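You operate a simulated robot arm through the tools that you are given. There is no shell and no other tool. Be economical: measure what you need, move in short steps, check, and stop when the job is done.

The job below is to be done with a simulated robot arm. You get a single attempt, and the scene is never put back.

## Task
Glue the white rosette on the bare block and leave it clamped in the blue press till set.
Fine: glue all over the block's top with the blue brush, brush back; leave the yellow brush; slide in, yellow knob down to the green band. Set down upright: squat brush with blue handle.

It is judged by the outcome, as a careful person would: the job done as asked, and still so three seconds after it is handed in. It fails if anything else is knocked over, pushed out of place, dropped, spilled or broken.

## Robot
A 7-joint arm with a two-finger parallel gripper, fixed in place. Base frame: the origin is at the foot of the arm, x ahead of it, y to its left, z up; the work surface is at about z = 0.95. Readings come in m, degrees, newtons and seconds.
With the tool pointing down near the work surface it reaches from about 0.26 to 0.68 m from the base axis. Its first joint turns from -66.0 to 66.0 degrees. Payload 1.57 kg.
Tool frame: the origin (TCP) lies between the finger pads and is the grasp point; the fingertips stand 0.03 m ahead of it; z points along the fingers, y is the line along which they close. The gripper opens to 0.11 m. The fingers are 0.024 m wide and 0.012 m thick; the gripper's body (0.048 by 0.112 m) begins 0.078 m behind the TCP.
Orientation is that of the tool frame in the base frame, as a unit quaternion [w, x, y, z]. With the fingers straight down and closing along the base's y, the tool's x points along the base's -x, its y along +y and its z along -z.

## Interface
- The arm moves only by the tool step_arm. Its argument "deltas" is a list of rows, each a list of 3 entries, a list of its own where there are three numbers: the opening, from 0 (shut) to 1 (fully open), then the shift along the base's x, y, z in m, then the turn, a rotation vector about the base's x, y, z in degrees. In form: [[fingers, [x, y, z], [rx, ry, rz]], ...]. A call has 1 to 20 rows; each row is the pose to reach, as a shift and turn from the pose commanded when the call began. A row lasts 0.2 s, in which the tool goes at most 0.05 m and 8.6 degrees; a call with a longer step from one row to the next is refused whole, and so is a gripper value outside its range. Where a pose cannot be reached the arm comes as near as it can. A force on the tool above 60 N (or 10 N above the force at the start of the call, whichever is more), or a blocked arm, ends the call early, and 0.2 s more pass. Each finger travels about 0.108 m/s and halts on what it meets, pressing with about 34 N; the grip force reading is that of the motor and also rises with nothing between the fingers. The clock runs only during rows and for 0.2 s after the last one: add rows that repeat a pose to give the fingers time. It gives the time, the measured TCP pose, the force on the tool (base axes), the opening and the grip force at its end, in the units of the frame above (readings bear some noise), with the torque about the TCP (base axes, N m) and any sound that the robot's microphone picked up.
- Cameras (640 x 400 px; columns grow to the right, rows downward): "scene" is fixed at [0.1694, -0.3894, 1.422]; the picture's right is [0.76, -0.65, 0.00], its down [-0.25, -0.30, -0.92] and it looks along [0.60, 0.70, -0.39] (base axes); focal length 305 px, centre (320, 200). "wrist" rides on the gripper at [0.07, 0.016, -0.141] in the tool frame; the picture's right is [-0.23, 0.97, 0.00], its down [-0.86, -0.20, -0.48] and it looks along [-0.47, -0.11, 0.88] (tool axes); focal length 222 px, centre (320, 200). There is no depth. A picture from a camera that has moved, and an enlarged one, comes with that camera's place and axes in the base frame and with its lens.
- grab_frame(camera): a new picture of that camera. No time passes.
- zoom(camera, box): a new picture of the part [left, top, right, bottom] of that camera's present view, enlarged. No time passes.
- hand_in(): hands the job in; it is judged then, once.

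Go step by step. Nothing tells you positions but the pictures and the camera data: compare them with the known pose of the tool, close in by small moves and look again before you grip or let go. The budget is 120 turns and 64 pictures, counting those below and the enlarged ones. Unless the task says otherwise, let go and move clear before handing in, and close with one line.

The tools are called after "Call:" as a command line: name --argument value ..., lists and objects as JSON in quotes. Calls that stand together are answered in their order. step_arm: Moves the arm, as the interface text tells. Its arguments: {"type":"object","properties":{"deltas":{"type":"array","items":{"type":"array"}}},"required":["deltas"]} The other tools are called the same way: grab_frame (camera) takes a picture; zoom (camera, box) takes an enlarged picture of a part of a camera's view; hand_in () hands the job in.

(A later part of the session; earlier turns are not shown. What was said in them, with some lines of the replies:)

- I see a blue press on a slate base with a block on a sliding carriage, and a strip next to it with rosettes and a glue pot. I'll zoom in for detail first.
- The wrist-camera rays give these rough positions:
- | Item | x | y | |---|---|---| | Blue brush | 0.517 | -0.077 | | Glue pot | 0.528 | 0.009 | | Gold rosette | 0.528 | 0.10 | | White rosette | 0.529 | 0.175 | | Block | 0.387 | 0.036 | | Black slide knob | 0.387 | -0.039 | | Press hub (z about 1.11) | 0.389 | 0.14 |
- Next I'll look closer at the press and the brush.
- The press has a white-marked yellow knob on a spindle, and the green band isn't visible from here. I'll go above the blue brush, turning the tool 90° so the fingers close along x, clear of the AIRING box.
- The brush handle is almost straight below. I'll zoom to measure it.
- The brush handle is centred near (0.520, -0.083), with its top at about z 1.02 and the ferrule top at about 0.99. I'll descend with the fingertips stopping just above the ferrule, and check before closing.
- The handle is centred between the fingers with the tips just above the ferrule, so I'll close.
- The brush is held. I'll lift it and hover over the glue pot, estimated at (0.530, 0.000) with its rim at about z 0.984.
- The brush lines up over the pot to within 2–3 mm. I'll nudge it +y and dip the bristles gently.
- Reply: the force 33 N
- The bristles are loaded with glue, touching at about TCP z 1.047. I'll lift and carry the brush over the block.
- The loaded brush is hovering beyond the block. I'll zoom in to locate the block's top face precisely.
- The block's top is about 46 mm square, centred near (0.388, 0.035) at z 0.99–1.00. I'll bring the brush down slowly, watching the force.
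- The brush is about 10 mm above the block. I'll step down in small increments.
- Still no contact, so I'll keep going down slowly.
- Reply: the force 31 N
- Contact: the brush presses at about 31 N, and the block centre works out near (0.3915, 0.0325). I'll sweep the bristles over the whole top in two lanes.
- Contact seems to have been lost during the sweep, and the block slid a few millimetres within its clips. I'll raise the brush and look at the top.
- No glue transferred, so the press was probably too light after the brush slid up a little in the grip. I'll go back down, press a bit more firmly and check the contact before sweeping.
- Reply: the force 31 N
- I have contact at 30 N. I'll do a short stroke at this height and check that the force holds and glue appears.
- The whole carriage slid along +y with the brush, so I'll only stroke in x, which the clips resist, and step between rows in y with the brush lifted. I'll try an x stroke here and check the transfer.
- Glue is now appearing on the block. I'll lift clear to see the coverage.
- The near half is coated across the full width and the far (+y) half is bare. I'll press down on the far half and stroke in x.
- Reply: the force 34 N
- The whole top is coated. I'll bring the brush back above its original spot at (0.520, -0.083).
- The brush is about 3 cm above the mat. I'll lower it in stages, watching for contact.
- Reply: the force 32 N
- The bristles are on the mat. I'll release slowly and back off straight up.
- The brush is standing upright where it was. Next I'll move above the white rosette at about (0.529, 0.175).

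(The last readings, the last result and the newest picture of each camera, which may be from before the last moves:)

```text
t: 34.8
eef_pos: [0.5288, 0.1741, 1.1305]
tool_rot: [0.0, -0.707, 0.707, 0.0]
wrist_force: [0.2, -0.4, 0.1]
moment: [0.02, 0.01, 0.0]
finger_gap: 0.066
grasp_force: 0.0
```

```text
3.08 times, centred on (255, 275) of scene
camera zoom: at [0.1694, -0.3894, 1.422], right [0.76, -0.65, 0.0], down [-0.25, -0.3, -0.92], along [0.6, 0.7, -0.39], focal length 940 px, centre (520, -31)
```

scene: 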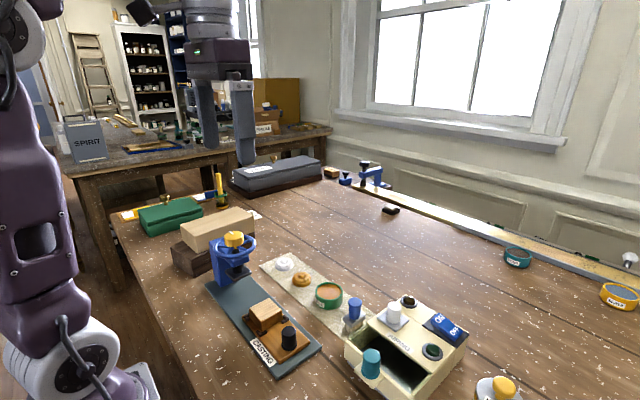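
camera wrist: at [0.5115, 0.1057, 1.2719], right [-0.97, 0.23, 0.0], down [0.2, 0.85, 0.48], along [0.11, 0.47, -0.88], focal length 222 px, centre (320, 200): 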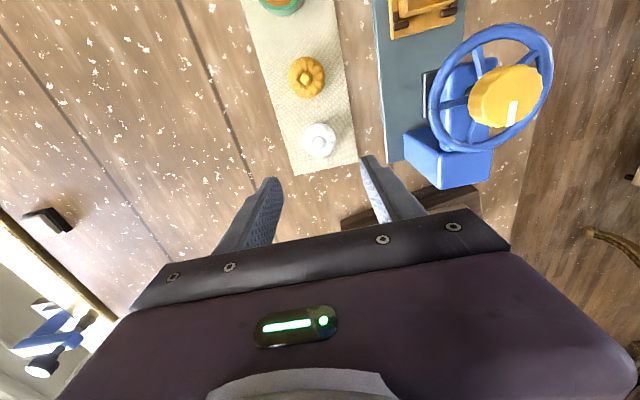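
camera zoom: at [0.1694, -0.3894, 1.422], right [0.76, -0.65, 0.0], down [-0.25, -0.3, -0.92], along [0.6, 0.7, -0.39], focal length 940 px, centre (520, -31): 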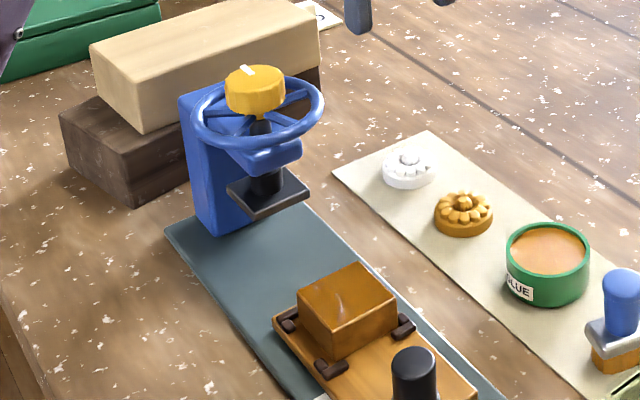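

The white rosette is at about (0.530, 0.178). I'll descend most of the way and check again.

Call:
step_arm --deltas '[[0.6, [0.001, 0.004, -0.04], [0, 0, 0]], [0.6, [0.001, 0.004, -0.08], [0, 0, 0]], [0.6, [0.001, 0.004, -0.11], [0, 0, 0]], [0.6, [0.001, 0.004, -0.11], [0, 0, 0]]]'

Call:
zoom --camera "wrist" --box '[230, 110, 410, 230]'

Call:
zoom --camera "scene" --box '[245, 215, 345, 305]'

```text
t: 35.8
eef_pos: [0.5299, 0.1775, 1.0201]
tool_rot: [0.0, 0.707, -0.707, 0.0]
wrist_force: [-0.6, 0.2, 0.2]
moment: [-0.01, 0.0, 0.0]
finger_gap: 0.0659
grasp_force: 0.0
```

```text
3.33 times, centred on (320, 170) of wrist
camera zoom: at [0.513, 0.1089, 1.1615], right [-0.97, 0.23, 0.0], down [0.2, 0.85, 0.48], along [0.11, 0.47, -0.88], focal length 740 px, centre (320, 300)
```

zoom: 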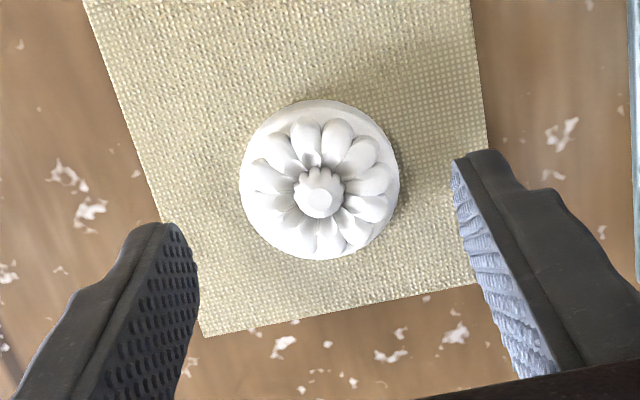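

```text
4.44 times, centred on (295, 260) of scene
camera zoom: at [0.1694, -0.3894, 1.422], right [0.76, -0.65, 0.0], down [-0.25, -0.3, -0.92], along [0.6, 0.7, -0.39], focal length 1357 px, centre (431, -67)
```

zoom: 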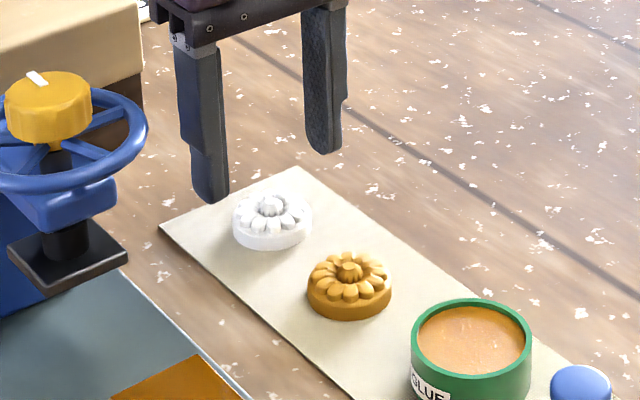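

The rosette is centred. I'll descend to TCP z about 0.987 and grip.

Call:
step_arm --deltas '[[0.6, [0, 0.001, -0.02], [0, 0, 0]], [0.6, [0, 0.001, -0.033], [0, 0, 0]], [0.6, [0, 0.001, -0.0345], [0, 0, 0]], [0.4, [0, 0.001, -0.0345], [0, 0, 0]], [0.25, [0, 0.001, -0.0345], [0, 0, 0]], [0.25, [0, 0.001, -0.0345], [0, 0, 0]], [0.25, [0, 0.001, -0.0345], [0, 0, 0]]]'

```text
t: 37.4
eef_pos: [0.5299, 0.1777, 0.9861]
tool_rot: [0.0, 0.707, -0.707, 0.001]
wrist_force: [-0.3, 0.1, 0.0]
moment: [0.0, 0.03, 0.0]
finger_gap: 0.0445
grasp_force: 34.1
```

The rosette is gripped. I'll lift it, go along -y clear of the wheel, then in -x over the block.

Call:
step_arm --deltas '[[0.25, [0, 0, 0.03], [0, 0, 0]], [0.25, [0, 0, 0.07], [0, 0, 0]], [0.25, [0, -0.02, 0.1], [0, 0, 0]], [0.25, [0, -0.06, 0.1], [0, 0, 0]], [0.25, [0, -0.1, 0.1], [0, 0, 0]], [0.25, [-0.02, -0.131, 0.1], [0, 0, 0]], [0.25, [-0.06, -0.131, 0.1], [0, 0, 0]], [0.25, [-0.1, -0.131, 0.1], [0, 0, 0]], [0.25, [-0.1375, -0.131, 0.09], [0, 0, 0]], [0.25, [-0.1375, -0.131, 0.08], [0, 0, 0]], [0.25, [-0.1375, -0.131, 0.08], [0, 0, 0]]]'

Call:
zoom --camera "wrist" --box '[230, 100, 410, 230]'

Call:
zoom --camera "scene" --box '[225, 240, 315, 330]'

```text
t: 39.8
eef_pos: [0.3922, 0.047, 1.0662]
tool_rot: [0.0, -0.707, 0.707, 0.0]
wrist_force: [-0.3, 0.7, 0.1]
moment: [0.0, -0.02, 0.01]
finger_gap: 0.0444
grasp_force: 34.4
```

```text
3.08 times, centred on (320, 165) of wrist
camera zoom: at [0.3756, -0.0221, 1.2071], right [-0.97, 0.23, 0.0], down [0.2, 0.86, 0.48], along [0.11, 0.47, -0.88], focal length 684 px, centre (320, 308)
```

zoom: 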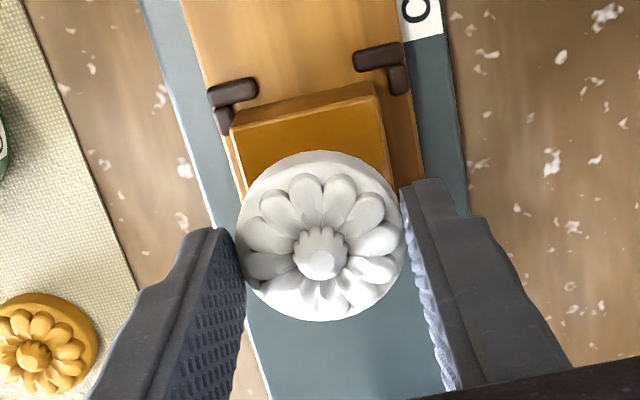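

```text
4.44 times, centred on (270, 285) of scene
camera zoom: at [0.1694, -0.3894, 1.422], right [0.76, -0.65, 0.0], down [-0.25, -0.3, -0.92], along [0.6, 0.7, -0.39], focal length 1357 px, centre (542, -178)
```

zoom: 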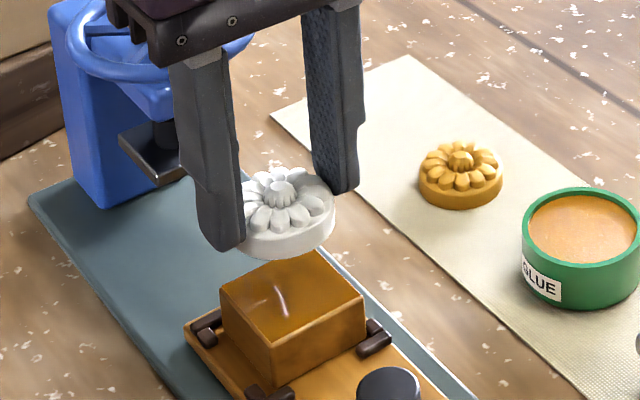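

The rosette lines up with the block to within about 2 mm. I'll lower it until it touches.

Call:
step_arm --deltas '[[0.25, [0, 0.0005, -0.015], [0, 0, 0]], [0.25, [0, 0.0005, -0.028], [0, 0, 0]], [0.25, [0, 0.0005, -0.033], [0, 0, 0]], [0.25, [0, 0.0005, -0.034], [0, 0, 0]]]'

Call:
zoom --camera "scene" --box '[240, 260, 300, 320]'

```text
t: 40.8
eef_pos: [0.3925, 0.0472, 1.0333]
tool_rot: [-0.001, -0.707, 0.707, 0.0]
wrist_force: [-0.6, -0.6, -1.1]
moment: [-0.01, 0.0, 0.01]
finger_gap: 0.0444
grasp_force: 34.2
```

```text
6.67 times, centred on (270, 290) of scene
camera zoom: at [0.1694, -0.3894, 1.422], right [0.76, -0.65, 0.0], down [-0.25, -0.3, -0.92], along [0.6, 0.7, -0.39], focal length 2036 px, centre (653, -400)
```

zoom: 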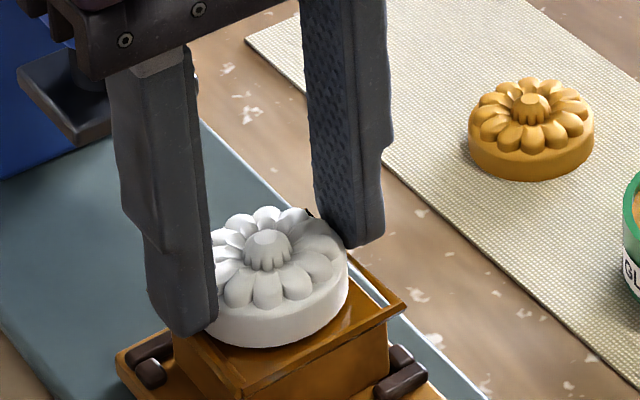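

The block's near corner looks different from before, so I'll take a closer look before going lower.

Call:
zoom --camera "scene" --box '[250, 280, 310, 330]'

```text
8.00 times, centred on (280, 305) of scene
camera zoom: at [0.1694, -0.3894, 1.422], right [0.76, -0.65, 0.0], down [-0.25, -0.3, -0.92], along [0.6, 0.7, -0.39], focal length 2443 px, centre (640, -640)
```

zoom: 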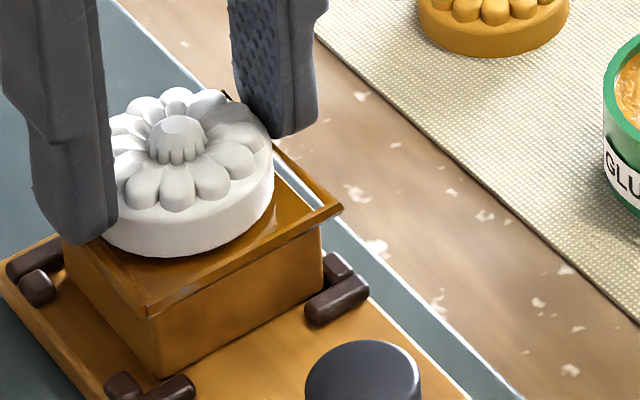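

The rosette looks centred and is close to or touching the glue, which now shows a bead at the rim. I'll lower in half-millimetre steps until I feel contact.

Call:
step_arm --deltas '[[0.25, [0, 0, -0.001], [0, 0, 0]], [0.25, [0, 0, -0.0015], [0, 0, 0]]]'

```text
t: 41.4
eef_pos: [0.393, 0.0476, 1.03]
tool_rot: [-0.001, 0.707, -0.707, 0.0]
wrist_force: [0.2, -0.2, -0.7]
moment: [0.0, 0.02, 0.02]
finger_gap: 0.0445
grasp_force: 34.0
```

Call:
step_arm --deltas '[[0.25, [0, 0, -0.001], [0, 0, 0]], [0.25, [0, 0, -0.0015], [0, 0, 0]]]'

Call:
zoom --camera "scene" --box '[250, 280, 310, 330]'

```text
t: 42.0
eef_pos: [0.3906, 0.0466, 1.0302]
tool_rot: [0.0, -0.707, 0.707, -0.001]
wrist_force: [-0.7, 0.2, 0.3]
moment: [0.04, -0.03, -0.02]
finger_gap: 0.0441
grasp_force: 34.4
```

```text
8.00 times, centred on (280, 305) of scene
camera zoom: at [0.1694, -0.3894, 1.422], right [0.76, -0.65, 0.0], down [-0.25, -0.3, -0.92], along [0.6, 0.7, -0.39], focal length 2443 px, centre (640, -640)
```

zoom: 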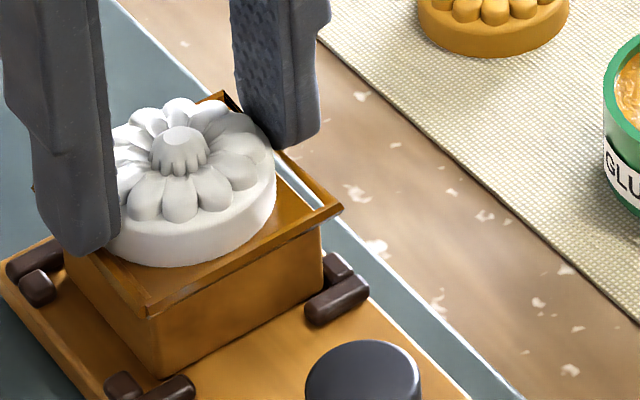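

Call:
step_arm --deltas '[[0.25, [0, 0, -0.0008], [0, 0, 0]], [0.25, [0, 0, -0.0015], [0, 0, 0]], [0.25, [0, 0, -0.0015], [0, 0, 0]]]'

```text
t: 42.8
eef_pos: [0.3929, 0.0476, 1.0284]
tool_rot: [-0.001, 0.708, -0.707, 0.001]
wrist_force: [-3.5, 0.2, 24.5]
moment: [0.02, 0.13, 0.06]
finger_gap: 0.0446
grasp_force: 34.3
```

The rosette is seated at 24 N. I'll release and rise.

Call:
step_arm --deltas '[[0.45, [0, 0, 0.0005], [0, 0, 0]], [0.6, [0, 0, 0.0005], [0, 0, 0]], [0.6, [0, 0, 0.001], [0, 0, 0]], [0.6, [0, 0, 0.02], [0, 0, 0]], [0.6, [0, -0.02, 0.06], [0, 0, 0]], [0.6, [0, -0.05, 0.09], [0, 0, 0]], [0.6, [0, -0.08, 0.09], [0, 0, 0]], [0.6, [0, -0.085, 0.09], [0, 0, 0]]]'

Call:
zoom --camera "scene" --box '[190, 220, 330, 360]'

Call:
grab_frame --camera "wrist"

```text
t: 44.6
eef_pos: [0.3935, -0.038, 1.1164]
tool_rot: [0.0, -0.706, 0.708, 0.001]
wrist_force: [0.7, 0.7, 0.5]
moment: [0.02, -0.02, -0.02]
finger_gap: 0.0659
grasp_force: 0.1
```

```text
2.86 times, centred on (260, 290) of scene
camera zoom: at [0.1694, -0.3894, 1.422], right [0.76, -0.65, 0.0], down [-0.25, -0.3, -0.92], along [0.6, 0.7, -0.39], focal length 873 px, centre (491, -57)
```

zoom: 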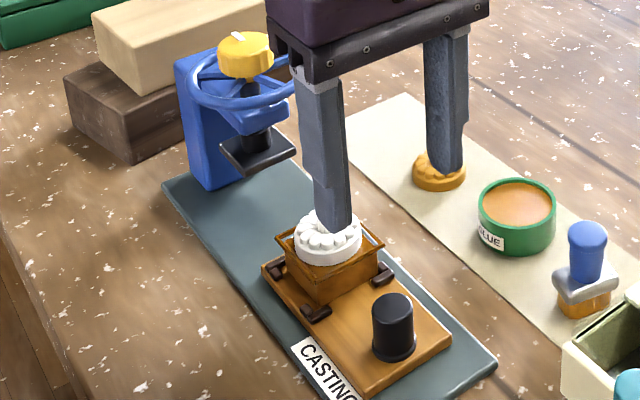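

```text
16 pictures are left
camera wrist: at [0.3759, -0.107, 1.2585], right [-0.97, 0.23, 0.0], down [0.2, 0.86, 0.48], along [0.11, 0.47, -0.88], focal length 222 px, centre (320, 200)
```

wrist: 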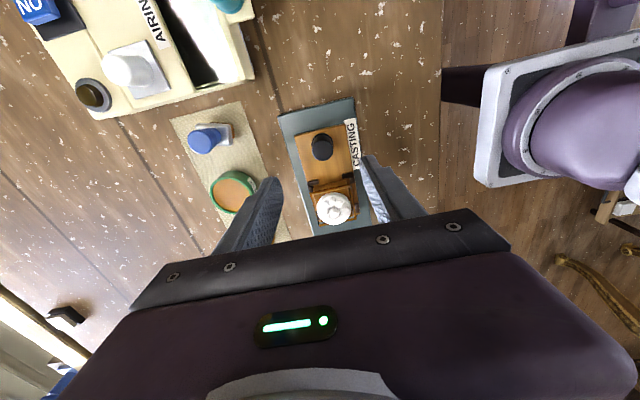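

The rosette sits on the block. To slide the carriage in, I'll shut the fingers and go down on the -y side of the black knob, at about (0.390, -0.04), then push +y.

Call:
step_arm --deltas '[[0.3, [-0.001, -0.03, 0], [0, 0, 0]], [0, [-0.002, -0.044, -0.03], [0, 0, 0]], [0, [-0.002, -0.044, -0.07], [0, 0, 0]], [0, [-0.002, -0.044, -0.105], [0, 0, 0]], [0, [-0.002, -0.044, -0.1075], [0, 0, 0]], [0, [-0.002, -0.044, -0.1075], [0, 0, 0]]]'

Call:
zoom --camera "scene" --box '[200, 230, 340, 370]'

```text
t: 46.0
eef_pos: [0.3901, -0.0824, 1.0104]
tool_rot: [0.0, -0.707, 0.707, 0.0]
wrist_force: [-1.1, 0.4, -0.1]
moment: [-0.01, -0.01, 0.0]
finger_gap: 0.0
grasp_force: 21.6
```

```text
2.86 times, centred on (270, 300) of scene
camera zoom: at [0.1694, -0.3894, 1.422], right [0.76, -0.65, 0.0], down [-0.25, -0.3, -0.92], along [0.6, 0.7, -0.39], focal length 873 px, centre (463, -86)
```

zoom: 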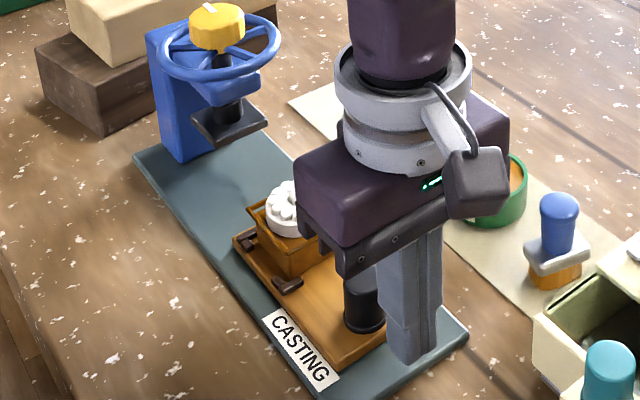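

I'll push slowly in +y and stop short to check.

Call:
step_arm --deltas '[[0, [0, 0.008, 0], [0, 0, 0]], [0, [0, 0.015, 0], [0, 0, 0]], [0, [0, 0.02, 0], [0, 0, 0]], [0, [0, 0.027, 0], [0, 0, 0]], [0, [0, 0.034, 0], [0, 0, 0]], [0, [0, 0.041, 0], [0, 0, 0]], [0, [0, 0.048, 0], [0, 0, 0]], [0, [0, 0.055, 0], [0, 0, 0]], [0, [0, 0.062, 0], [0, 0, 0]], [0, [0, 0.069, 0], [0, 0, 0]], [0, [0, 0.075, 0], [0, 0, 0]], [0, [0, 0.08, 0], [0, 0, 0]], [0, [0, 0.085, 0], [0, 0, 0]], [0, [0, 0.088, 0], [0, 0, 0]]]'

Call:
zoom --camera "scene" --box '[190, 220, 300, 330]'

```text
t: 49.0
eef_pos: [0.3897, 0.0076, 1.0099]
tool_rot: [0.0, 0.707, -0.707, 0.0]
wrist_force: [-0.7, -1.4, 1.6]
moment: [-0.06, -0.01, 0.0]
finger_gap: 0.0
grasp_force: 20.9
```

```text
3.64 times, centred on (245, 275) of scene
camera zoom: at [0.1694, -0.3894, 1.422], right [0.76, -0.65, 0.0], down [-0.25, -0.3, -0.92], along [0.6, 0.7, -0.39], focal length 1111 px, centre (593, -73)
```

zoom: 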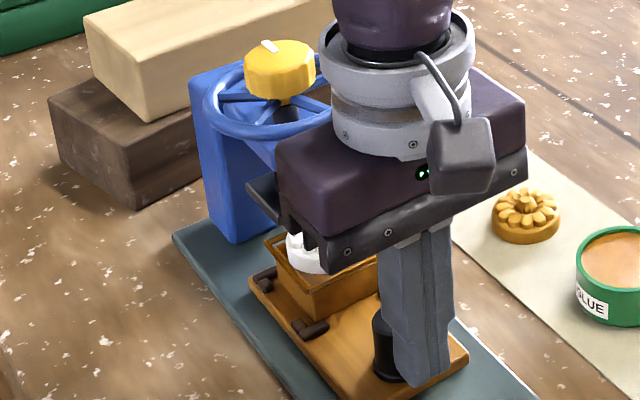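

The carriage is sliding smoothly. I'll push on in small steps, watching the force for a stop or a snag on the platen.

Call:
step_arm --deltas '[[0, [0, 0.004, 0], [0, 0, 0]], [0, [0, 0.008, 0], [0, 0, 0]], [0, [0, 0.011, 0], [0, 0, 0]], [0, [0, 0.011, 0], [0, 0, 0]]]'

```text
t: 50.0
eef_pos: [0.39, 0.018, 1.0096]
tool_rot: [0.0, -0.707, 0.707, 0.0]
wrist_force: [-0.2, 0.1, -0.3]
moment: [0.02, 0.01, -0.03]
finger_gap: 0.0
grasp_force: 21.0
```

Call:
step_arm --deltas '[[0, [0, 0.003, 0], [0, 0, 0]], [0, [0, 0.006, 0], [0, 0, 0]], [0, [0, 0.006, 0], [0, 0, 0]]]'

Call:
grab_frame --camera "wrist"

```text
t: 50.8
eef_pos: [0.3897, 0.0239, 1.0099]
tool_rot: [0.0, -0.707, 0.707, 0.0]
wrist_force: [-0.2, -1.5, -0.7]
moment: [0.01, -0.01, -0.03]
finger_gap: 0.0001
grasp_force: 21.1
```

```text
13 pictures are left
camera wrist: at [0.3739, -0.0455, 1.152], right [-0.97, 0.23, 0.0], down [0.2, 0.86, 0.48], along [0.11, 0.47, -0.88], focal length 222 px, centre (320, 200)
```

wrist: 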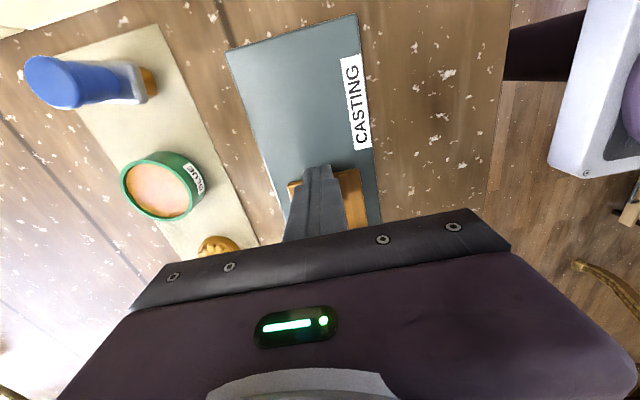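

I can't see the platen from here, so I'll back off and look from the scene camera.

Call:
step_arm --deltas '[[0, [0, -0.02, 0], [0, 0, 0]], [0, [0, -0.05, 0.03], [0, 0, 0]], [0, [0, -0.08, 0.07], [0, 0, 0]], [0, [0.03, -0.09, 0.11], [0, 0, 0]], [0, [0.07, -0.09, 0.14], [0, 0, 0]], [0, [0.07, -0.09, 0.14], [0, 0, 0]]]'

Call:
zoom --camera "scene" --box '[190, 225, 280, 315]'

```text
refused: row 4 steps farther than a row can; nothing moved
```

```text
4.44 times, centred on (235, 270) of scene
camera zoom: at [0.1694, -0.3894, 1.422], right [0.76, -0.65, 0.0], down [-0.25, -0.3, -0.92], along [0.6, 0.7, -0.39], focal length 1357 px, centre (698, -111)
```

zoom: 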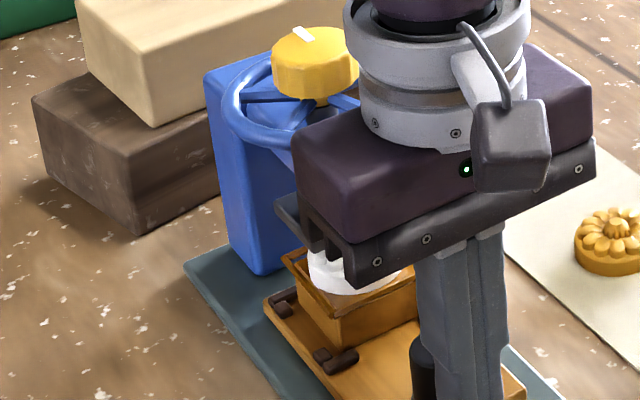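

The carriage isn't fully under the platen yet. I'll push 6 mm more and check the force.

Call:
step_arm --deltas '[[0, [0, 0.003, 0], [0, 0, 0]], [0, [0, 0.006, 0], [0, 0, 0]], [0, [0, 0.006, 0], [0, 0, 0]]]'

Call:
step_arm --deltas '[[0, [0, -0.02, 0], [0, 0, 0]], [0, [0, -0.05, 0.02], [0, 0, 0]], [0, [0, -0.08, 0.05], [0, 0, 0]], [0, [0.02, -0.1, 0.085], [0, 0, 0]], [0, [0.05, -0.1, 0.12], [0, 0, 0]], [0, [0.07, -0.1, 0.14], [0, 0, 0]], [0, [0.07, -0.1, 0.14], [0, 0, 0]]]'

Call:
zoom --camera "scene" --box '[190, 225, 280, 315]'

```text
t: 51.6
eef_pos: [0.3902, 0.0302, 1.0097]
tool_rot: [-0.001, 0.707, -0.707, 0.0]
wrist_force: [0.1, 0.1, 0.2]
moment: [-0.02, 0.01, -0.01]
finger_gap: 0.0003
grasp_force: 21.6
```

```text
t: 53.2
eef_pos: [0.4605, -0.0719, 1.1515]
tool_rot: [0.0, -0.707, 0.707, 0.0]
wrist_force: [-0.1, -0.6, -0.5]
moment: [0.02, 0.0, -0.02]
finger_gap: 0.0001
grasp_force: 21.2
```

```text
4.44 times, centred on (235, 270) of scene
camera zoom: at [0.1694, -0.3894, 1.422], right [0.76, -0.65, 0.0], down [-0.25, -0.3, -0.92], along [0.6, 0.7, -0.39], focal length 1357 px, centre (698, -111)
```

zoom: 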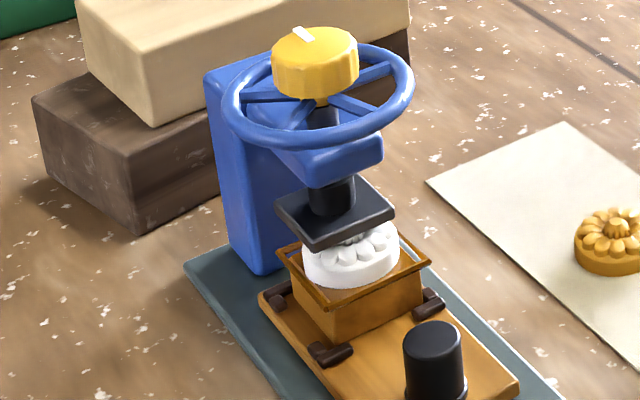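

The block is nearly under the platen, but I need a frontal view to judge the alignment and find the green band. I'll tilt the tool to look horizontally from the -y side.

Call:
step_arm --deltas '[[0, [-0.01, 0.004, 0.005], [8, 0, 0]], [0, [-0.02, 0.008, 0.01], [16, 0, 0]], [0, [-0.03, 0.012, 0.01], [24, 0, 0]], [0, [-0.04, 0.016, 0.01], [32, 0, 0]], [0, [-0.05, 0.02, 0.01], [40, 0, 0]], [0, [-0.055, 0.02, 0.0], [48, 0, 0]], [0, [-0.055, 0.02, 0.0], [48, 0, 0]]]'

Call:
grab_frame --camera "wrist"

```text
t: 54.8
eef_pos: [0.4046, -0.0497, 1.1509]
tool_rot: [0.288, -0.646, 0.646, 0.288]
wrist_force: [0.6, 0.2, -0.1]
moment: [0.0, -0.02, -0.04]
finger_gap: 0.0001
grasp_force: 21.6
```

```text
10 pictures are left
camera wrist: at [0.3888, -0.2008, 1.1942], right [-0.97, 0.15, 0.17], down [0.2, 0.21, 0.96], along [0.11, 0.96, -0.24], focal length 222 px, centre (320, 200)
```

wrist: 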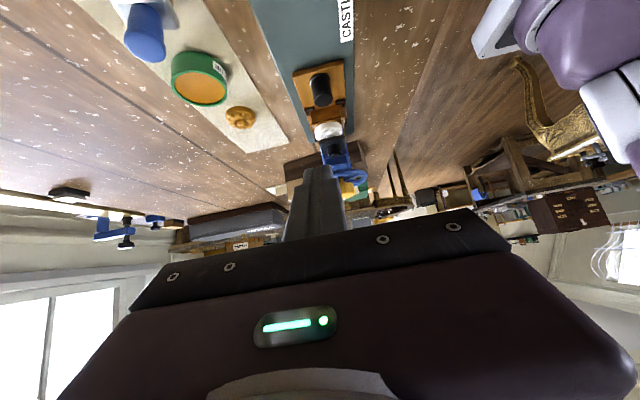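

This view is upside down but shows the press from the front. I'll zoom in on it.

Call:
zoom --camera "wrist" --box '[295, 110, 375, 205]'

```text
4.21 times, centred on (335, 158) of wrist
camera zoom: at [0.3888, -0.2008, 1.1942], right [-0.97, 0.15, 0.17], down [0.2, 0.21, 0.96], along [0.11, 0.96, -0.24], focal length 935 px, centre (257, 379)
```

zoom: 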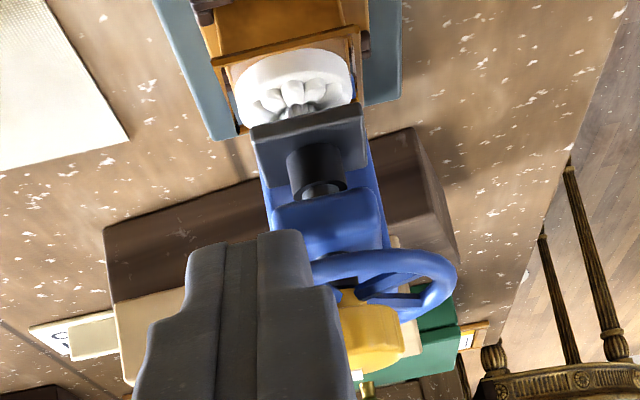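

The platen seems to be a few millimetres to 9 mm further in +y than the block. I'll zoom once on the knob and spindle to find the green band before moving on.

Call:
zoom --camera "scene" --box '[225, 225, 265, 265]'

```text
10.00 times, centred on (245, 245) of scene
camera zoom: at [0.1694, -0.3894, 1.422], right [0.76, -0.65, 0.0], down [-0.25, -0.3, -0.92], along [0.6, 0.7, -0.39], focal length 3054 px, centre (1070, -250)
```

zoom: 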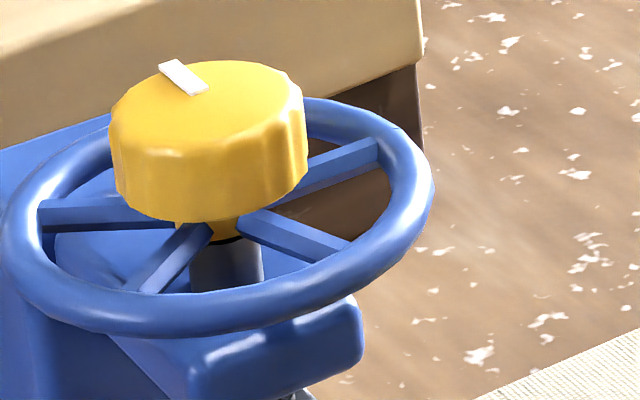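

The knob and wheel turn as one on the screw, and I expect the band to show as it descends. First I'll go back upright behind the slide knob and finish pushing the carriage in.

Call:
step_arm --deltas '[[0, [0, -0.004, 0.0], [-8, 0, 0]], [0, [0, -0.008, 0.0], [-16, 0, 0]], [0, [0, -0.012, 0.0], [-24, 0, 0]], [0, [-0.005, -0.012, 0], [-32, 0, 0]], [0, [-0.01, -0.012, 0], [-40, 0, 0]], [0, [-0.015, -0.012, 0.0], [-48, 0, 0]], [0, [-0.015, -0.012, -0.04], [-48, 0, 0]], [0, [-0.015, 0.0, -0.08], [-48, 0, 0]], [0, [-0.015, 0.01, -0.12], [-48, 0, 0]], [0, [-0.015, 0.02, -0.14], [-48, 0, 0]], [0, [-0.015, 0.05, -0.14], [-48, 0, 0]], [0, [-0.015, 0.07, -0.14], [-48, 0, 0]], [0, [-0.015, 0.077, -0.14], [-48, 0, 0]], [0, [-0.015, 0.08, -0.14], [-48, 0, 0]], [0, [-0.015, 0.082, -0.14], [-48, 0, 0]], [0, [-0.015, 0.084, -0.14], [-48, 0, 0]], [0, [-0.015, 0.084, -0.14], [-48, 0, 0]]]'

```text
t: 58.4
eef_pos: [0.3909, 0.0352, 1.0101]
tool_rot: [0.001, -0.707, 0.707, 0.0]
wrist_force: [0.1, -0.5, -0.4]
moment: [0.03, 0.0, -0.01]
finger_gap: 0.0
grasp_force: 20.9
```

Call:
step_arm --deltas '[[0, [0, 0.0015, 0], [0, 0, 0]], [0, [0, 0.003, 0], [0, 0, 0]], [0, [0, 0.003, 0], [0, 0, 0]]]'

```text
t: 59.2
eef_pos: [0.3913, 0.0368, 1.011]
tool_rot: [0.0, -0.707, 0.707, -0.001]
wrist_force: [-0.8, -0.9, 0.1]
moment: [0.03, 0.0, 0.01]
finger_gap: 0.0
grasp_force: 21.7
```

I've pushed another 7 mm with no stop. I'll back off and look.

Call:
step_arm --deltas '[[0, [0, -0.02, 0], [0, 0, 0]], [0, [0, -0.05, 0.02], [0, 0, 0]], [0, [0, -0.08, 0.05], [0, 0, 0]], [0, [0.02, -0.1, 0.085], [0, 0, 0]], [0, [0.05, -0.1, 0.12], [0, 0, 0]], [0, [0.07, -0.1, 0.15], [0, 0, 0]], [0, [0.07, -0.1, 0.15], [0, 0, 0]]]'

Call:
zoom --camera "scene" --box '[200, 235, 280, 315]'

```text
t: 60.8
eef_pos: [0.4591, -0.0647, 1.161]
tool_rot: [-0.001, 0.707, -0.707, 0.0]
wrist_force: [0.1, -0.5, 0.4]
moment: [0.02, 0.04, 0.0]
finger_gap: 0.0
grasp_force: 21.4
```

```text
5.00 times, centred on (240, 275) of scene
camera zoom: at [0.1694, -0.3894, 1.422], right [0.76, -0.65, 0.0], down [-0.25, -0.3, -0.92], along [0.6, 0.7, -0.39], focal length 1527 px, centre (720, -175)
```

zoom: 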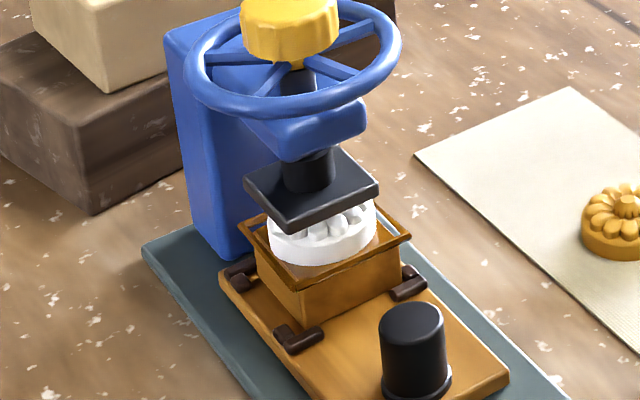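

It's within about 2 mm of centred under the platen. I'll give one more gentle 2 mm push, watching for an end stop.

Call:
step_arm --deltas '[[0, [-0.03, 0, -0.03], [0, 0, 0]], [0, [-0.06, 0, -0.065], [0, 0, 0]], [0, [-0.07, 0.01, -0.11], [0, 0, 0]], [0, [-0.07, 0.03, -0.15], [0, 0, 0]], [0, [-0.07, 0.07, -0.15], [0, 0, 0]], [0, [-0.07, 0.095, -0.15], [0, 0, 0]], [0, [-0.07, 0.1, -0.15], [0, 0, 0]], [0, [-0.07, 0.101, -0.15], [0, 0, 0]], [0, [-0.07, 0.102, -0.15], [0, 0, 0]], [0, [-0.07, 0.102, -0.15], [0, 0, 0]]]'

```text
t: 63.0
eef_pos: [0.3898, 0.0381, 1.0106]
tool_rot: [-0.001, -0.707, 0.707, 0.0]
wrist_force: [-0.1, 0.9, -0.6]
moment: [-0.05, 0.02, 0.0]
finger_gap: 0.0
grasp_force: 21.9
```

There's no hard stop and the alignment looks good. Now I'll hover above the yellow knob at about (0.389, 0.145).

Call:
step_arm --deltas '[[0, [0, -0.02, 0], [0, 0, 0]], [0, [0, -0.04, 0.03], [0, 0, 0]], [0.2, [0, -0.04, 0.08], [0, 0, 0]], [0.4, [0, -0.04, 0.13], [0, 0, 0]], [0.6, [0, -0.03, 0.17], [0, 0, 0]], [0.6, [0, 0.0, 0.19], [0, 0, 0]], [0.6, [0, 0.04, 0.19], [0, 0, 0]], [0.6, [0, 0.08, 0.19], [0, 0, 0]], [0.6, [0, 0.106, 0.19], [0, 0, 0]], [0.6, [0, 0.106, 0.19], [0, 0, 0]]]'

Call:
zoom --camera "wrist" --box '[230, 90, 410, 220]'

```text
t: 65.2
eef_pos: [0.3895, 0.1452, 1.1995]
tool_rot: [0.0, 0.707, -0.707, 0.0]
wrist_force: [1.1, -0.5, 0.6]
moment: [-0.03, -0.04, 0.01]
finger_gap: 0.0661
grasp_force: 0.1
```

```text
3.08 times, centred on (320, 155) of wrist
camera zoom: at [0.3739, 0.076, 1.3406], right [-0.97, 0.23, 0.0], down [0.2, 0.86, 0.48], along [0.11, 0.47, -0.88], focal length 684 px, centre (320, 338)
```

zoom: 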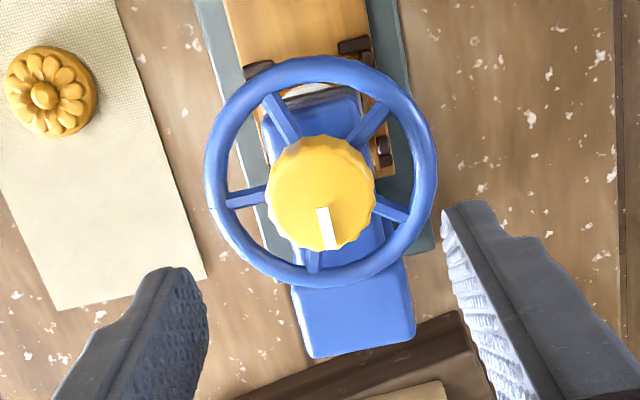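

The knob is centred below at (0.390, 0.144), with its pointer toward +y. I'll narrow the fingers, descend beside the knob staying above the rim, and grip.

Call:
step_arm --deltas '[[0.46, [0, 0, -0.03], [0, 0, 0]], [0.46, [0, 0, -0.055], [0, 0, 0]], [0.46, [0, 0, -0.07], [0, 0, 0]], [0.46, [0, 0, -0.076], [0, 0, 0]], [0.46, [0, 0, -0.076], [0, 0, 0]]]'

Call:
step_arm --deltas '[[0.3, [0, 0, 0], [0, 0, 0]], [0.2, [0, 0, 0], [0, 0, 0]], [0.2, [0, 0, 0], [0, 0, 0]]]'

Call:
zoom --camera "scene" --box '[200, 215, 280, 295]'

```text
t: 66.4
eef_pos: [0.3908, 0.1448, 1.1238]
tool_rot: [0.0, 0.708, -0.707, 0.0]
wrist_force: [-0.1, 0.0, -1.0]
moment: [-0.02, 0.0, -0.01]
finger_gap: 0.0507
grasp_force: 0.1
```

```text
t: 67.2
eef_pos: [0.39, 0.1453, 1.1244]
tool_rot: [0.0, -0.707, 0.707, 0.0]
wrist_force: [-6.7, 0.4, -0.9]
moment: [-0.03, -0.23, 0.0]
finger_gap: 0.0368
grasp_force: 43.5
```

```text
5.00 times, centred on (240, 255) of scene
camera zoom: at [0.1692, -0.3894, 1.4221], right [0.76, -0.65, 0.0], down [-0.25, -0.3, -0.92], along [0.6, 0.7, -0.39], focal length 1527 px, centre (720, -75)
```

zoom: 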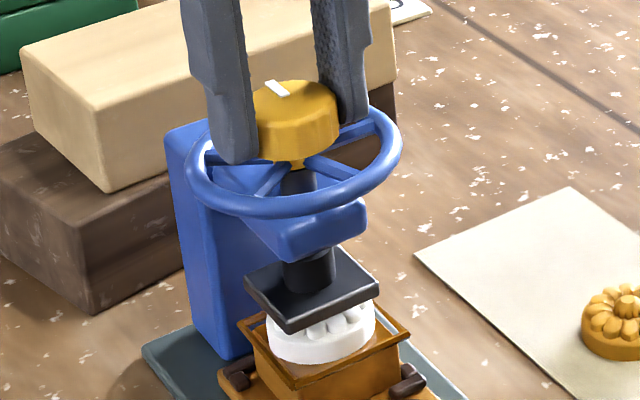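

The knob is gripped. I'll turn it a little clockwise and read the torque.

Call:
step_arm --deltas '[[0.2, [0, 0, 0], [0, 0, -8]], [0.2, [0, 0, 0], [0, 0, -16]], [0.2, [0, 0, 0], [0, 0, -24]], [0.2, [0, 0, 0], [0, 0, -24]]]'

Call:
zoom --camera "scene" --box '[200, 215, 280, 295]'

```text
t: 68.2
eef_pos: [0.3903, 0.1449, 1.1237]
tool_rot: [-0.001, -0.544, 0.839, 0.0]
wrist_force: [-7.9, 0.7, -29.2]
moment: [-0.15, -0.33, 0.03]
finger_gap: 0.037
grasp_force: 43.0
```

```text
5.00 times, centred on (240, 255) of scene
camera zoom: at [0.1695, -0.3892, 1.4221], right [0.76, -0.65, 0.0], down [-0.25, -0.3, -0.92], along [0.6, 0.7, -0.39], focal length 1527 px, centre (720, -75)
```

zoom: 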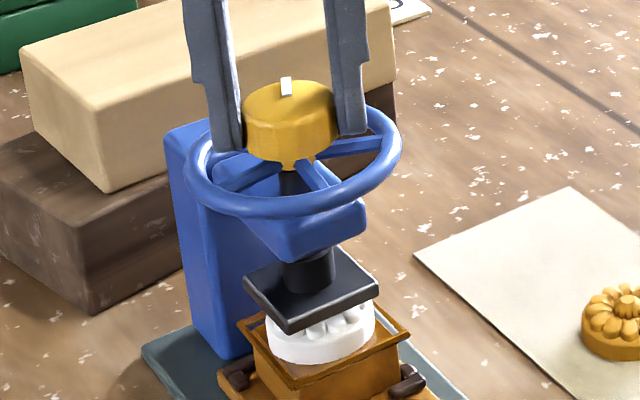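

Clockwise works, and the knob pulls down on the gripper as the screw lowers. I'll keep turning and follow it down slightly.

Call:
step_arm --deltas '[[0.2, [0, 0, -0.0008], [0, 0, 0]], [0.2, [0, 0, -0.001], [0, 0, -8]], [0.2, [0, 0, -0.0012], [0, 0, -16]], [0.2, [0, 0, -0.0014], [0, 0, -24]], [0.2, [0, 0, -0.0016], [0, 0, -32]], [0.2, [0, 0, -0.0018], [0, 0, -40]], [0.2, [0, 0, -0.002], [0, 0, -48]]]'

```text
t: 69.8
eef_pos: [0.3896, 0.1438, 1.1217]
tool_rot: [0.0, -0.156, 0.988, 0.0]
wrist_force: [-16.4, 1.9, -33.3]
moment: [-0.52, 0.57, 0.04]
finger_gap: 0.0371
grasp_force: 43.6
```

Call:
step_arm --deltas '[[0.2, [0, 0, -0.001], [0, 0, -4]], [0.2, [0, 0, -0.002], [0, 0, -12]], [0.2, [0, 0, -0.0025], [0, 0, -20]], [0.2, [0, 0, -0.003], [0, 0, -28]], [0.2, [0, 0, -0.0035], [0, 0, -36]], [0.2, [0, 0, -0.004], [0, 0, -44]], [0.2, [0, 0, -0.004], [0, 0, -44]]]'

Call:
zoom --camera "scene" --box '[200, 215, 280, 295]'

```text
t: 71.4
eef_pos: [0.3903, 0.1461, 1.1179]
tool_rot: [0.001, 0.225, 0.974, 0.001]
wrist_force: [-26.4, 10.9, 20.3]
moment: [-0.1, 0.77, -0.04]
finger_gap: 0.0365
grasp_force: 43.2
```

```text
5.00 times, centred on (240, 255) of scene
camera zoom: at [0.1684, -0.3891, 1.4222], right [0.76, -0.65, 0.0], down [-0.25, -0.3, -0.92], along [0.6, 0.7, -0.39], focal length 1527 px, centre (720, -75)
```

zoom: 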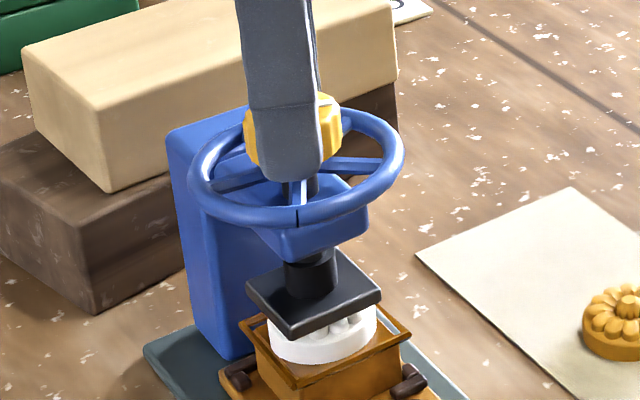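

The platen is coming down, roughly 1.5 mm so far. I'll let go, re-centre and regrip so I don't side-load the knob, then continue clockwise.

Call:
step_arm --deltas '[[0.46, [0, 0, 0], [0, 0, 0]], [0.46, [0, 0, 0.001], [0, 0, 0]], [0.46, [-0.0005, -0.0005, 0.001], [0, 0, 0]], [0.3, [-0.0005, -0.0005, 0.001], [0, 0, 0]], [0.2, [-0.0005, -0.0005, 0.001], [0, 0, 0]], [0.2, [-0.0005, -0.0005, 0.001], [0, 0, 0]]]'

Call:
step_arm --deltas '[[0.2, [0, 0, 0], [0, 0, -8]], [0.2, [0, 0, -0.0003], [0, 0, -16]], [0.2, [0, 0, -0.0005], [0, 0, -24]], [0.2, [0, 0, -0.0006], [0, 0, -32]], [0.2, [0, 0, -0.0008], [0, 0, -40]], [0.2, [0, 0, -0.001], [0, 0, -48]], [0.2, [0, 0, -0.001], [0, 0, -48]]]'

```text
t: 72.8
eef_pos: [0.3906, 0.1449, 1.1196]
tool_rot: [0.001, 0.224, 0.975, 0.001]
wrist_force: [9.4, 12.6, -1.8]
moment: [-0.09, -0.18, -0.04]
finger_gap: 0.0369
grasp_force: 43.8
```

```text
t: 74.4
eef_pos: [0.3902, 0.1445, 1.1182]
tool_rot: [-0.001, 0.603, 0.797, 0.0]
wrist_force: [8.3, 12.6, -7.9]
moment: [0.6, -0.52, -0.01]
finger_gap: 0.0368
grasp_force: 43.8
```

There's no clamp torque yet. I'll keep turning and watch it.

Call:
step_arm --deltas '[[0.2, [0.0004, 0.0004, -0.0003], [0, 0, -8]], [0.2, [0.0004, 0.0004, -0.0006], [0, 0, -16]], [0.2, [0.0004, 0.0004, -0.0008], [0, 0, -24]], [0.2, [0.0004, 0.0004, -0.001], [0, 0, -32]], [0.2, [0.0004, 0.0004, -0.001], [0, 0, -32]]]'

```text
t: 75.6
eef_pos: [0.3895, 0.1439, 1.1176]
tool_rot: [0.001, 0.799, 0.601, 0.0]
wrist_force: [3.2, 2.3, -7.3]
moment: [-0.07, -0.52, 0.05]
finger_gap: 0.037
grasp_force: 43.3
```

Call:
step_arm --deltas '[[0.2, [0, 0, -0.0003], [0, 0, -8]], [0.2, [0, 0, -0.0006], [0, 0, -16]], [0.2, [0, 0, -0.0008], [0, 0, -24]], [0.2, [0, 0, -0.001], [0, 0, -32]], [0.2, [0, 0, -0.001], [0, 0, -32]]]'

```text
t: 76.8
eef_pos: [0.3895, 0.1446, 1.1159]
tool_rot: [0.001, 0.934, 0.358, -0.001]
wrist_force: [-7.3, 5.7, -12.7]
moment: [-0.31, -0.06, 0.06]
finger_gap: 0.0369
grasp_force: 43.1
```

The total turn is about 228° so far. I'll check the platen gap and look for the band.

Call:
zoom --camera "scene" --box '[205, 225, 275, 300]'

```text
5.33 times, centred on (240, 262) of scene
camera zoom: at [0.1693, -0.3891, 1.4221], right [0.76, -0.65, 0.0], down [-0.25, -0.3, -0.92], along [0.6, 0.7, -0.39], focal length 1629 px, centre (747, -133)
```

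zoom: 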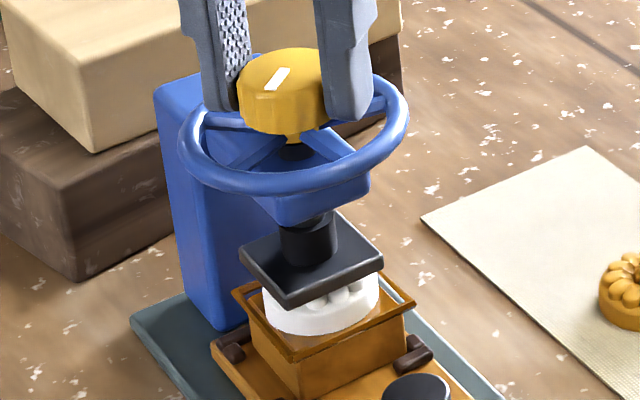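

The platen is lower, with a small gap left and no band in sight yet. I'll keep turning.

Call:
step_arm --deltas '[[0.2, [0, 0, -0.0005], [0, 0, -8]], [0.2, [0, 0, -0.0009], [0, 0, -16]], [0.2, [0, 0, -0.0012], [0, 0, -24]], [0.2, [0, 0, -0.0012], [0, 0, -24]]]'

```text
t: 77.6
eef_pos: [0.4246, 0.1371, 1.1055]
tool_rot: [-0.01, 0.984, 0.176, 0.013]
wrist_force: [17.4, 28.5, -0.7]
moment: [0.3, 0.0, -0.8]
finger_gap: 0.04
grasp_force: 10.0
out of reach, approached as far as the arm can: row 2, 3
stopped in row 3: the force on the tool passed its limit at 62 N (the readings are from after the stop); the commanded pose is now the measured one
```

The wrist reached its joint limit and the tool slipped off to the side. I'll rise straight up gently, keeping the present opening.

Call:
step_arm --deltas '[[0.4, [0, 0, 0.005], [0, 0, 0]], [0.4, [0, 0, 0.015], [0, 0, 0]], [0.4, [0, 0, 0.03], [0, 0, 0]], [0.4, [0, 0, 0.06], [0, 0, 0]], [0.4, [0, 0, 0.09], [0, 0, 0]]]'

```text
t: 78.8
eef_pos: [0.4357, 0.1268, 1.195]
tool_rot: [-0.007, 0.984, 0.176, 0.005]
wrist_force: [-0.3, 0.0, -0.1]
moment: [0.01, -0.01, -0.03]
finger_gap: 0.044
grasp_force: 0.2
out of reach, approached as far as the arm can: row 2, 3, 4, 5
```

I'm clear. I'll unwind the wrist above the knob.

Call:
step_arm --deltas '[[0.46, [-0.005, 0.002, 0.01], [0, 0, 8]], [0.46, [-0.01, 0.004, 0.01], [0, 0, 16]], [0.46, [-0.015, 0.006, 0.01], [0, 0, 24]], [0.46, [-0.02, 0.008, 0.01], [0, 0, 32]], [0.46, [-0.025, 0.01, 0.01], [0, 0, 40]], [0.46, [-0.03, 0.012, 0.01], [0, 0, 48]], [0.46, [-0.035, 0.014, 0.01], [0, 0, 56]], [0.46, [-0.04, 0.016, 0.01], [0, 0, 64]], [0.46, [-0.045, 0.0175, 0.01], [0, 0, 72]], [0.46, [-0.045, 0.0175, 0.01], [0, 0, 80]], [0.46, [-0.045, 0.0175, 0.01], [0, 0, 88]], [0.46, [-0.045, 0.0175, 0.01], [0, 0, 96]], [0.46, [-0.045, 0.0175, 0.01], [0, 0, 104]], [0.46, [-0.045, 0.0175, 0.01], [0, 0, 112]], [0.46, [-0.045, 0.0175, 0.01], [0, 0, 120]], [0.46, [-0.045, 0.0175, 0.01], [0, 0, 128]], [0.46, [-0.045, 0.0175, 0.01], [0, 0, 136]], [0.46, [-0.045, 0.0175, 0.01], [0, 0, 144]], [0.46, [-0.045, 0.0175, 0.01], [0, 0, 152]], [0.46, [-0.045, 0.0175, 0.01], [0, 0, 160]]]'

```text
t: 83.0
eef_pos: [0.3914, 0.1444, 1.2057]
tool_rot: [-0.008, -0.003, 1.0, -0.004]
wrist_force: [0.1, -0.9, 0.3]
moment: [0.01, 0.0, -0.03]
finger_gap: 0.0508
grasp_force: 0.1
```

Call:
step_arm --deltas '[[0.46, [0, 0, 0], [0.46, -0.92, -0.34]]]'

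Call:
step_arm --deltas '[[0.46, [0, 0, 0], [0, 0, 8]], [0.46, [0, 0, 0], [0, 0, 16]], [0.46, [0, 0, 0], [0, 0, 24]], [0.46, [0, 0, 0], [0, 0, 32]], [0.46, [0, 0, 0], [0, 0, 40]], [0.46, [0, 0, 0], [0, 0, 48]], [0.46, [0, 0, 0], [0, 0, 56]], [0.46, [0, 0, 0], [0, 0, 64]], [0.46, [0, 0, 0], [0, 0, 72]], [0.46, [0, 0, 0], [0, 0, 80]], [0.46, [0, 0, 0], [0, 0, 88]], [0.46, [0, 0, 0], [0, 0, 90]], [0.46, [0, 0, 0], [0, 0, 90]]]'

Call:
zoom --camera "scene" --box '[205, 222, 280, 302]'

```text
t: 83.4
eef_pos: [0.3914, 0.145, 1.2056]
tool_rot: [-0.002, 0.001, 1.0, -0.002]
wrist_force: [0.3, -0.4, -0.3]
moment: [0.0, 0.02, -0.01]
finger_gap: 0.0508
grasp_force: 0.1
```

```text
t: 86.2
eef_pos: [0.3901, 0.1454, 1.2055]
tool_rot: [0.0, -0.707, 0.708, -0.003]
wrist_force: [0.9, -0.3, -0.1]
moment: [0.02, 0.0, 0.0]
finger_gap: 0.0506
grasp_force: 0.0
```

```text
5.00 times, centred on (242, 262) of scene
camera zoom: at [0.1694, -0.3894, 1.422], right [0.76, -0.65, 0.0], down [-0.25, -0.3, -0.92], along [0.6, 0.7, -0.39], focal length 1527 px, centre (708, -110)
```

zoom: 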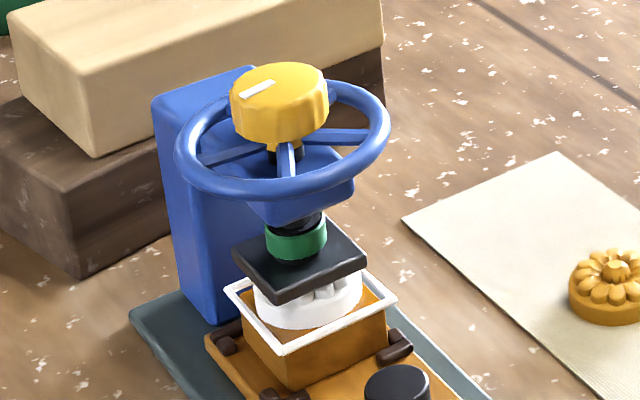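

The collar above the platen now shows green, so the press is clamped in its green band, and the bead around the block has turned white. I won't turn it further; I'll move clear, wait a little, and take the last look.

Call:
step_arm --deltas '[[0.46, [0, 0, 0.03], [0, 0, 0]], [0.46, [0, -0.02, 0.07], [0, 0, 0]], [0.46, [0, -0.06, 0.09], [0, 0, 0]], [0.46, [0, -0.1, 0.1], [0, 0, 0]], [0.46, [0, -0.1, 0.1], [0, 0, 0]], [0.46, [0, -0.1, 0.1], [0, 0, 0]], [0.46, [0, -0.1, 0.1], [0, 0, 0]], [0.46, [0, -0.1, 0.1], [0, 0, 0]], [0.46, [0, -0.1, 0.1], [0, 0, 0]], [0.46, [0, -0.1, 0.1], [0, 0, 0]], [0.46, [0, -0.1, 0.1], [0, 0, 0]], [0.46, [0, -0.1, 0.1], [0, 0, 0]], [0.46, [0, -0.1, 0.1], [0, 0, 0]], [0.46, [0, -0.1, 0.1], [0, 0, 0]], [0.46, [0, -0.1, 0.1], [0, 0, 0]], [0.46, [0, -0.1, 0.1], [0, 0, 0]], [0.46, [0, -0.1, 0.1], [0, 0, 0]], [0.46, [0, -0.1, 0.1], [0, 0, 0]], [0.46, [0, -0.1, 0.1], [0, 0, 0]], [0.46, [0, -0.1, 0.1], [0, 0, 0]]]'

Call:
zoom --camera "scene" --box '[180, 215, 390, 355]'

```text
t: 90.4
eef_pos: [0.3922, 0.0457, 1.3054]
tool_rot: [0.0, -0.707, 0.708, -0.002]
wrist_force: [0.3, 0.1, 0.3]
moment: [0.02, 0.0, 0.02]
finger_gap: 0.0507
grasp_force: 0.1
```

```text
2.86 times, centred on (285, 285) of scene
camera zoom: at [0.1694, -0.3894, 1.422], right [0.76, -0.65, 0.0], down [-0.25, -0.3, -0.92], along [0.6, 0.7, -0.39], focal length 873 px, centre (420, -43)
```

zoom: 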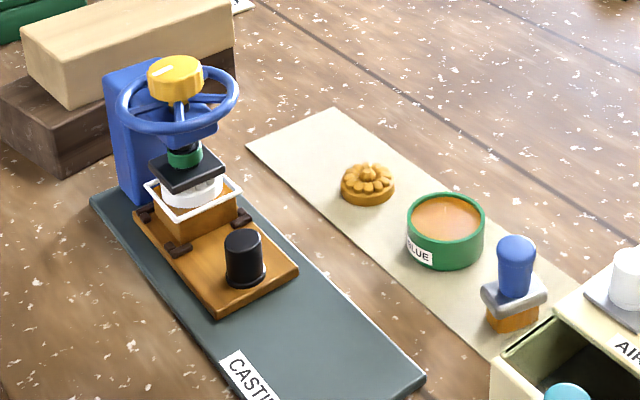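

The press is still clamped with its green band showing, the bead is white, the blue brush is upright on its mat, and everything else in view is in place. I'll hand in.

Call:
hand_in

```text
The job is handed in.
```

I glued the white rosette to the block and left it clamped in the blue press with the green band showing. The blue brush is back upright on its mat, and I didn't touch the yellow brush. Near the end of the turn the wrist hit its joint limit and the gripper slipped off the knob; the last picture showed the press still clamped and everything in view in place.
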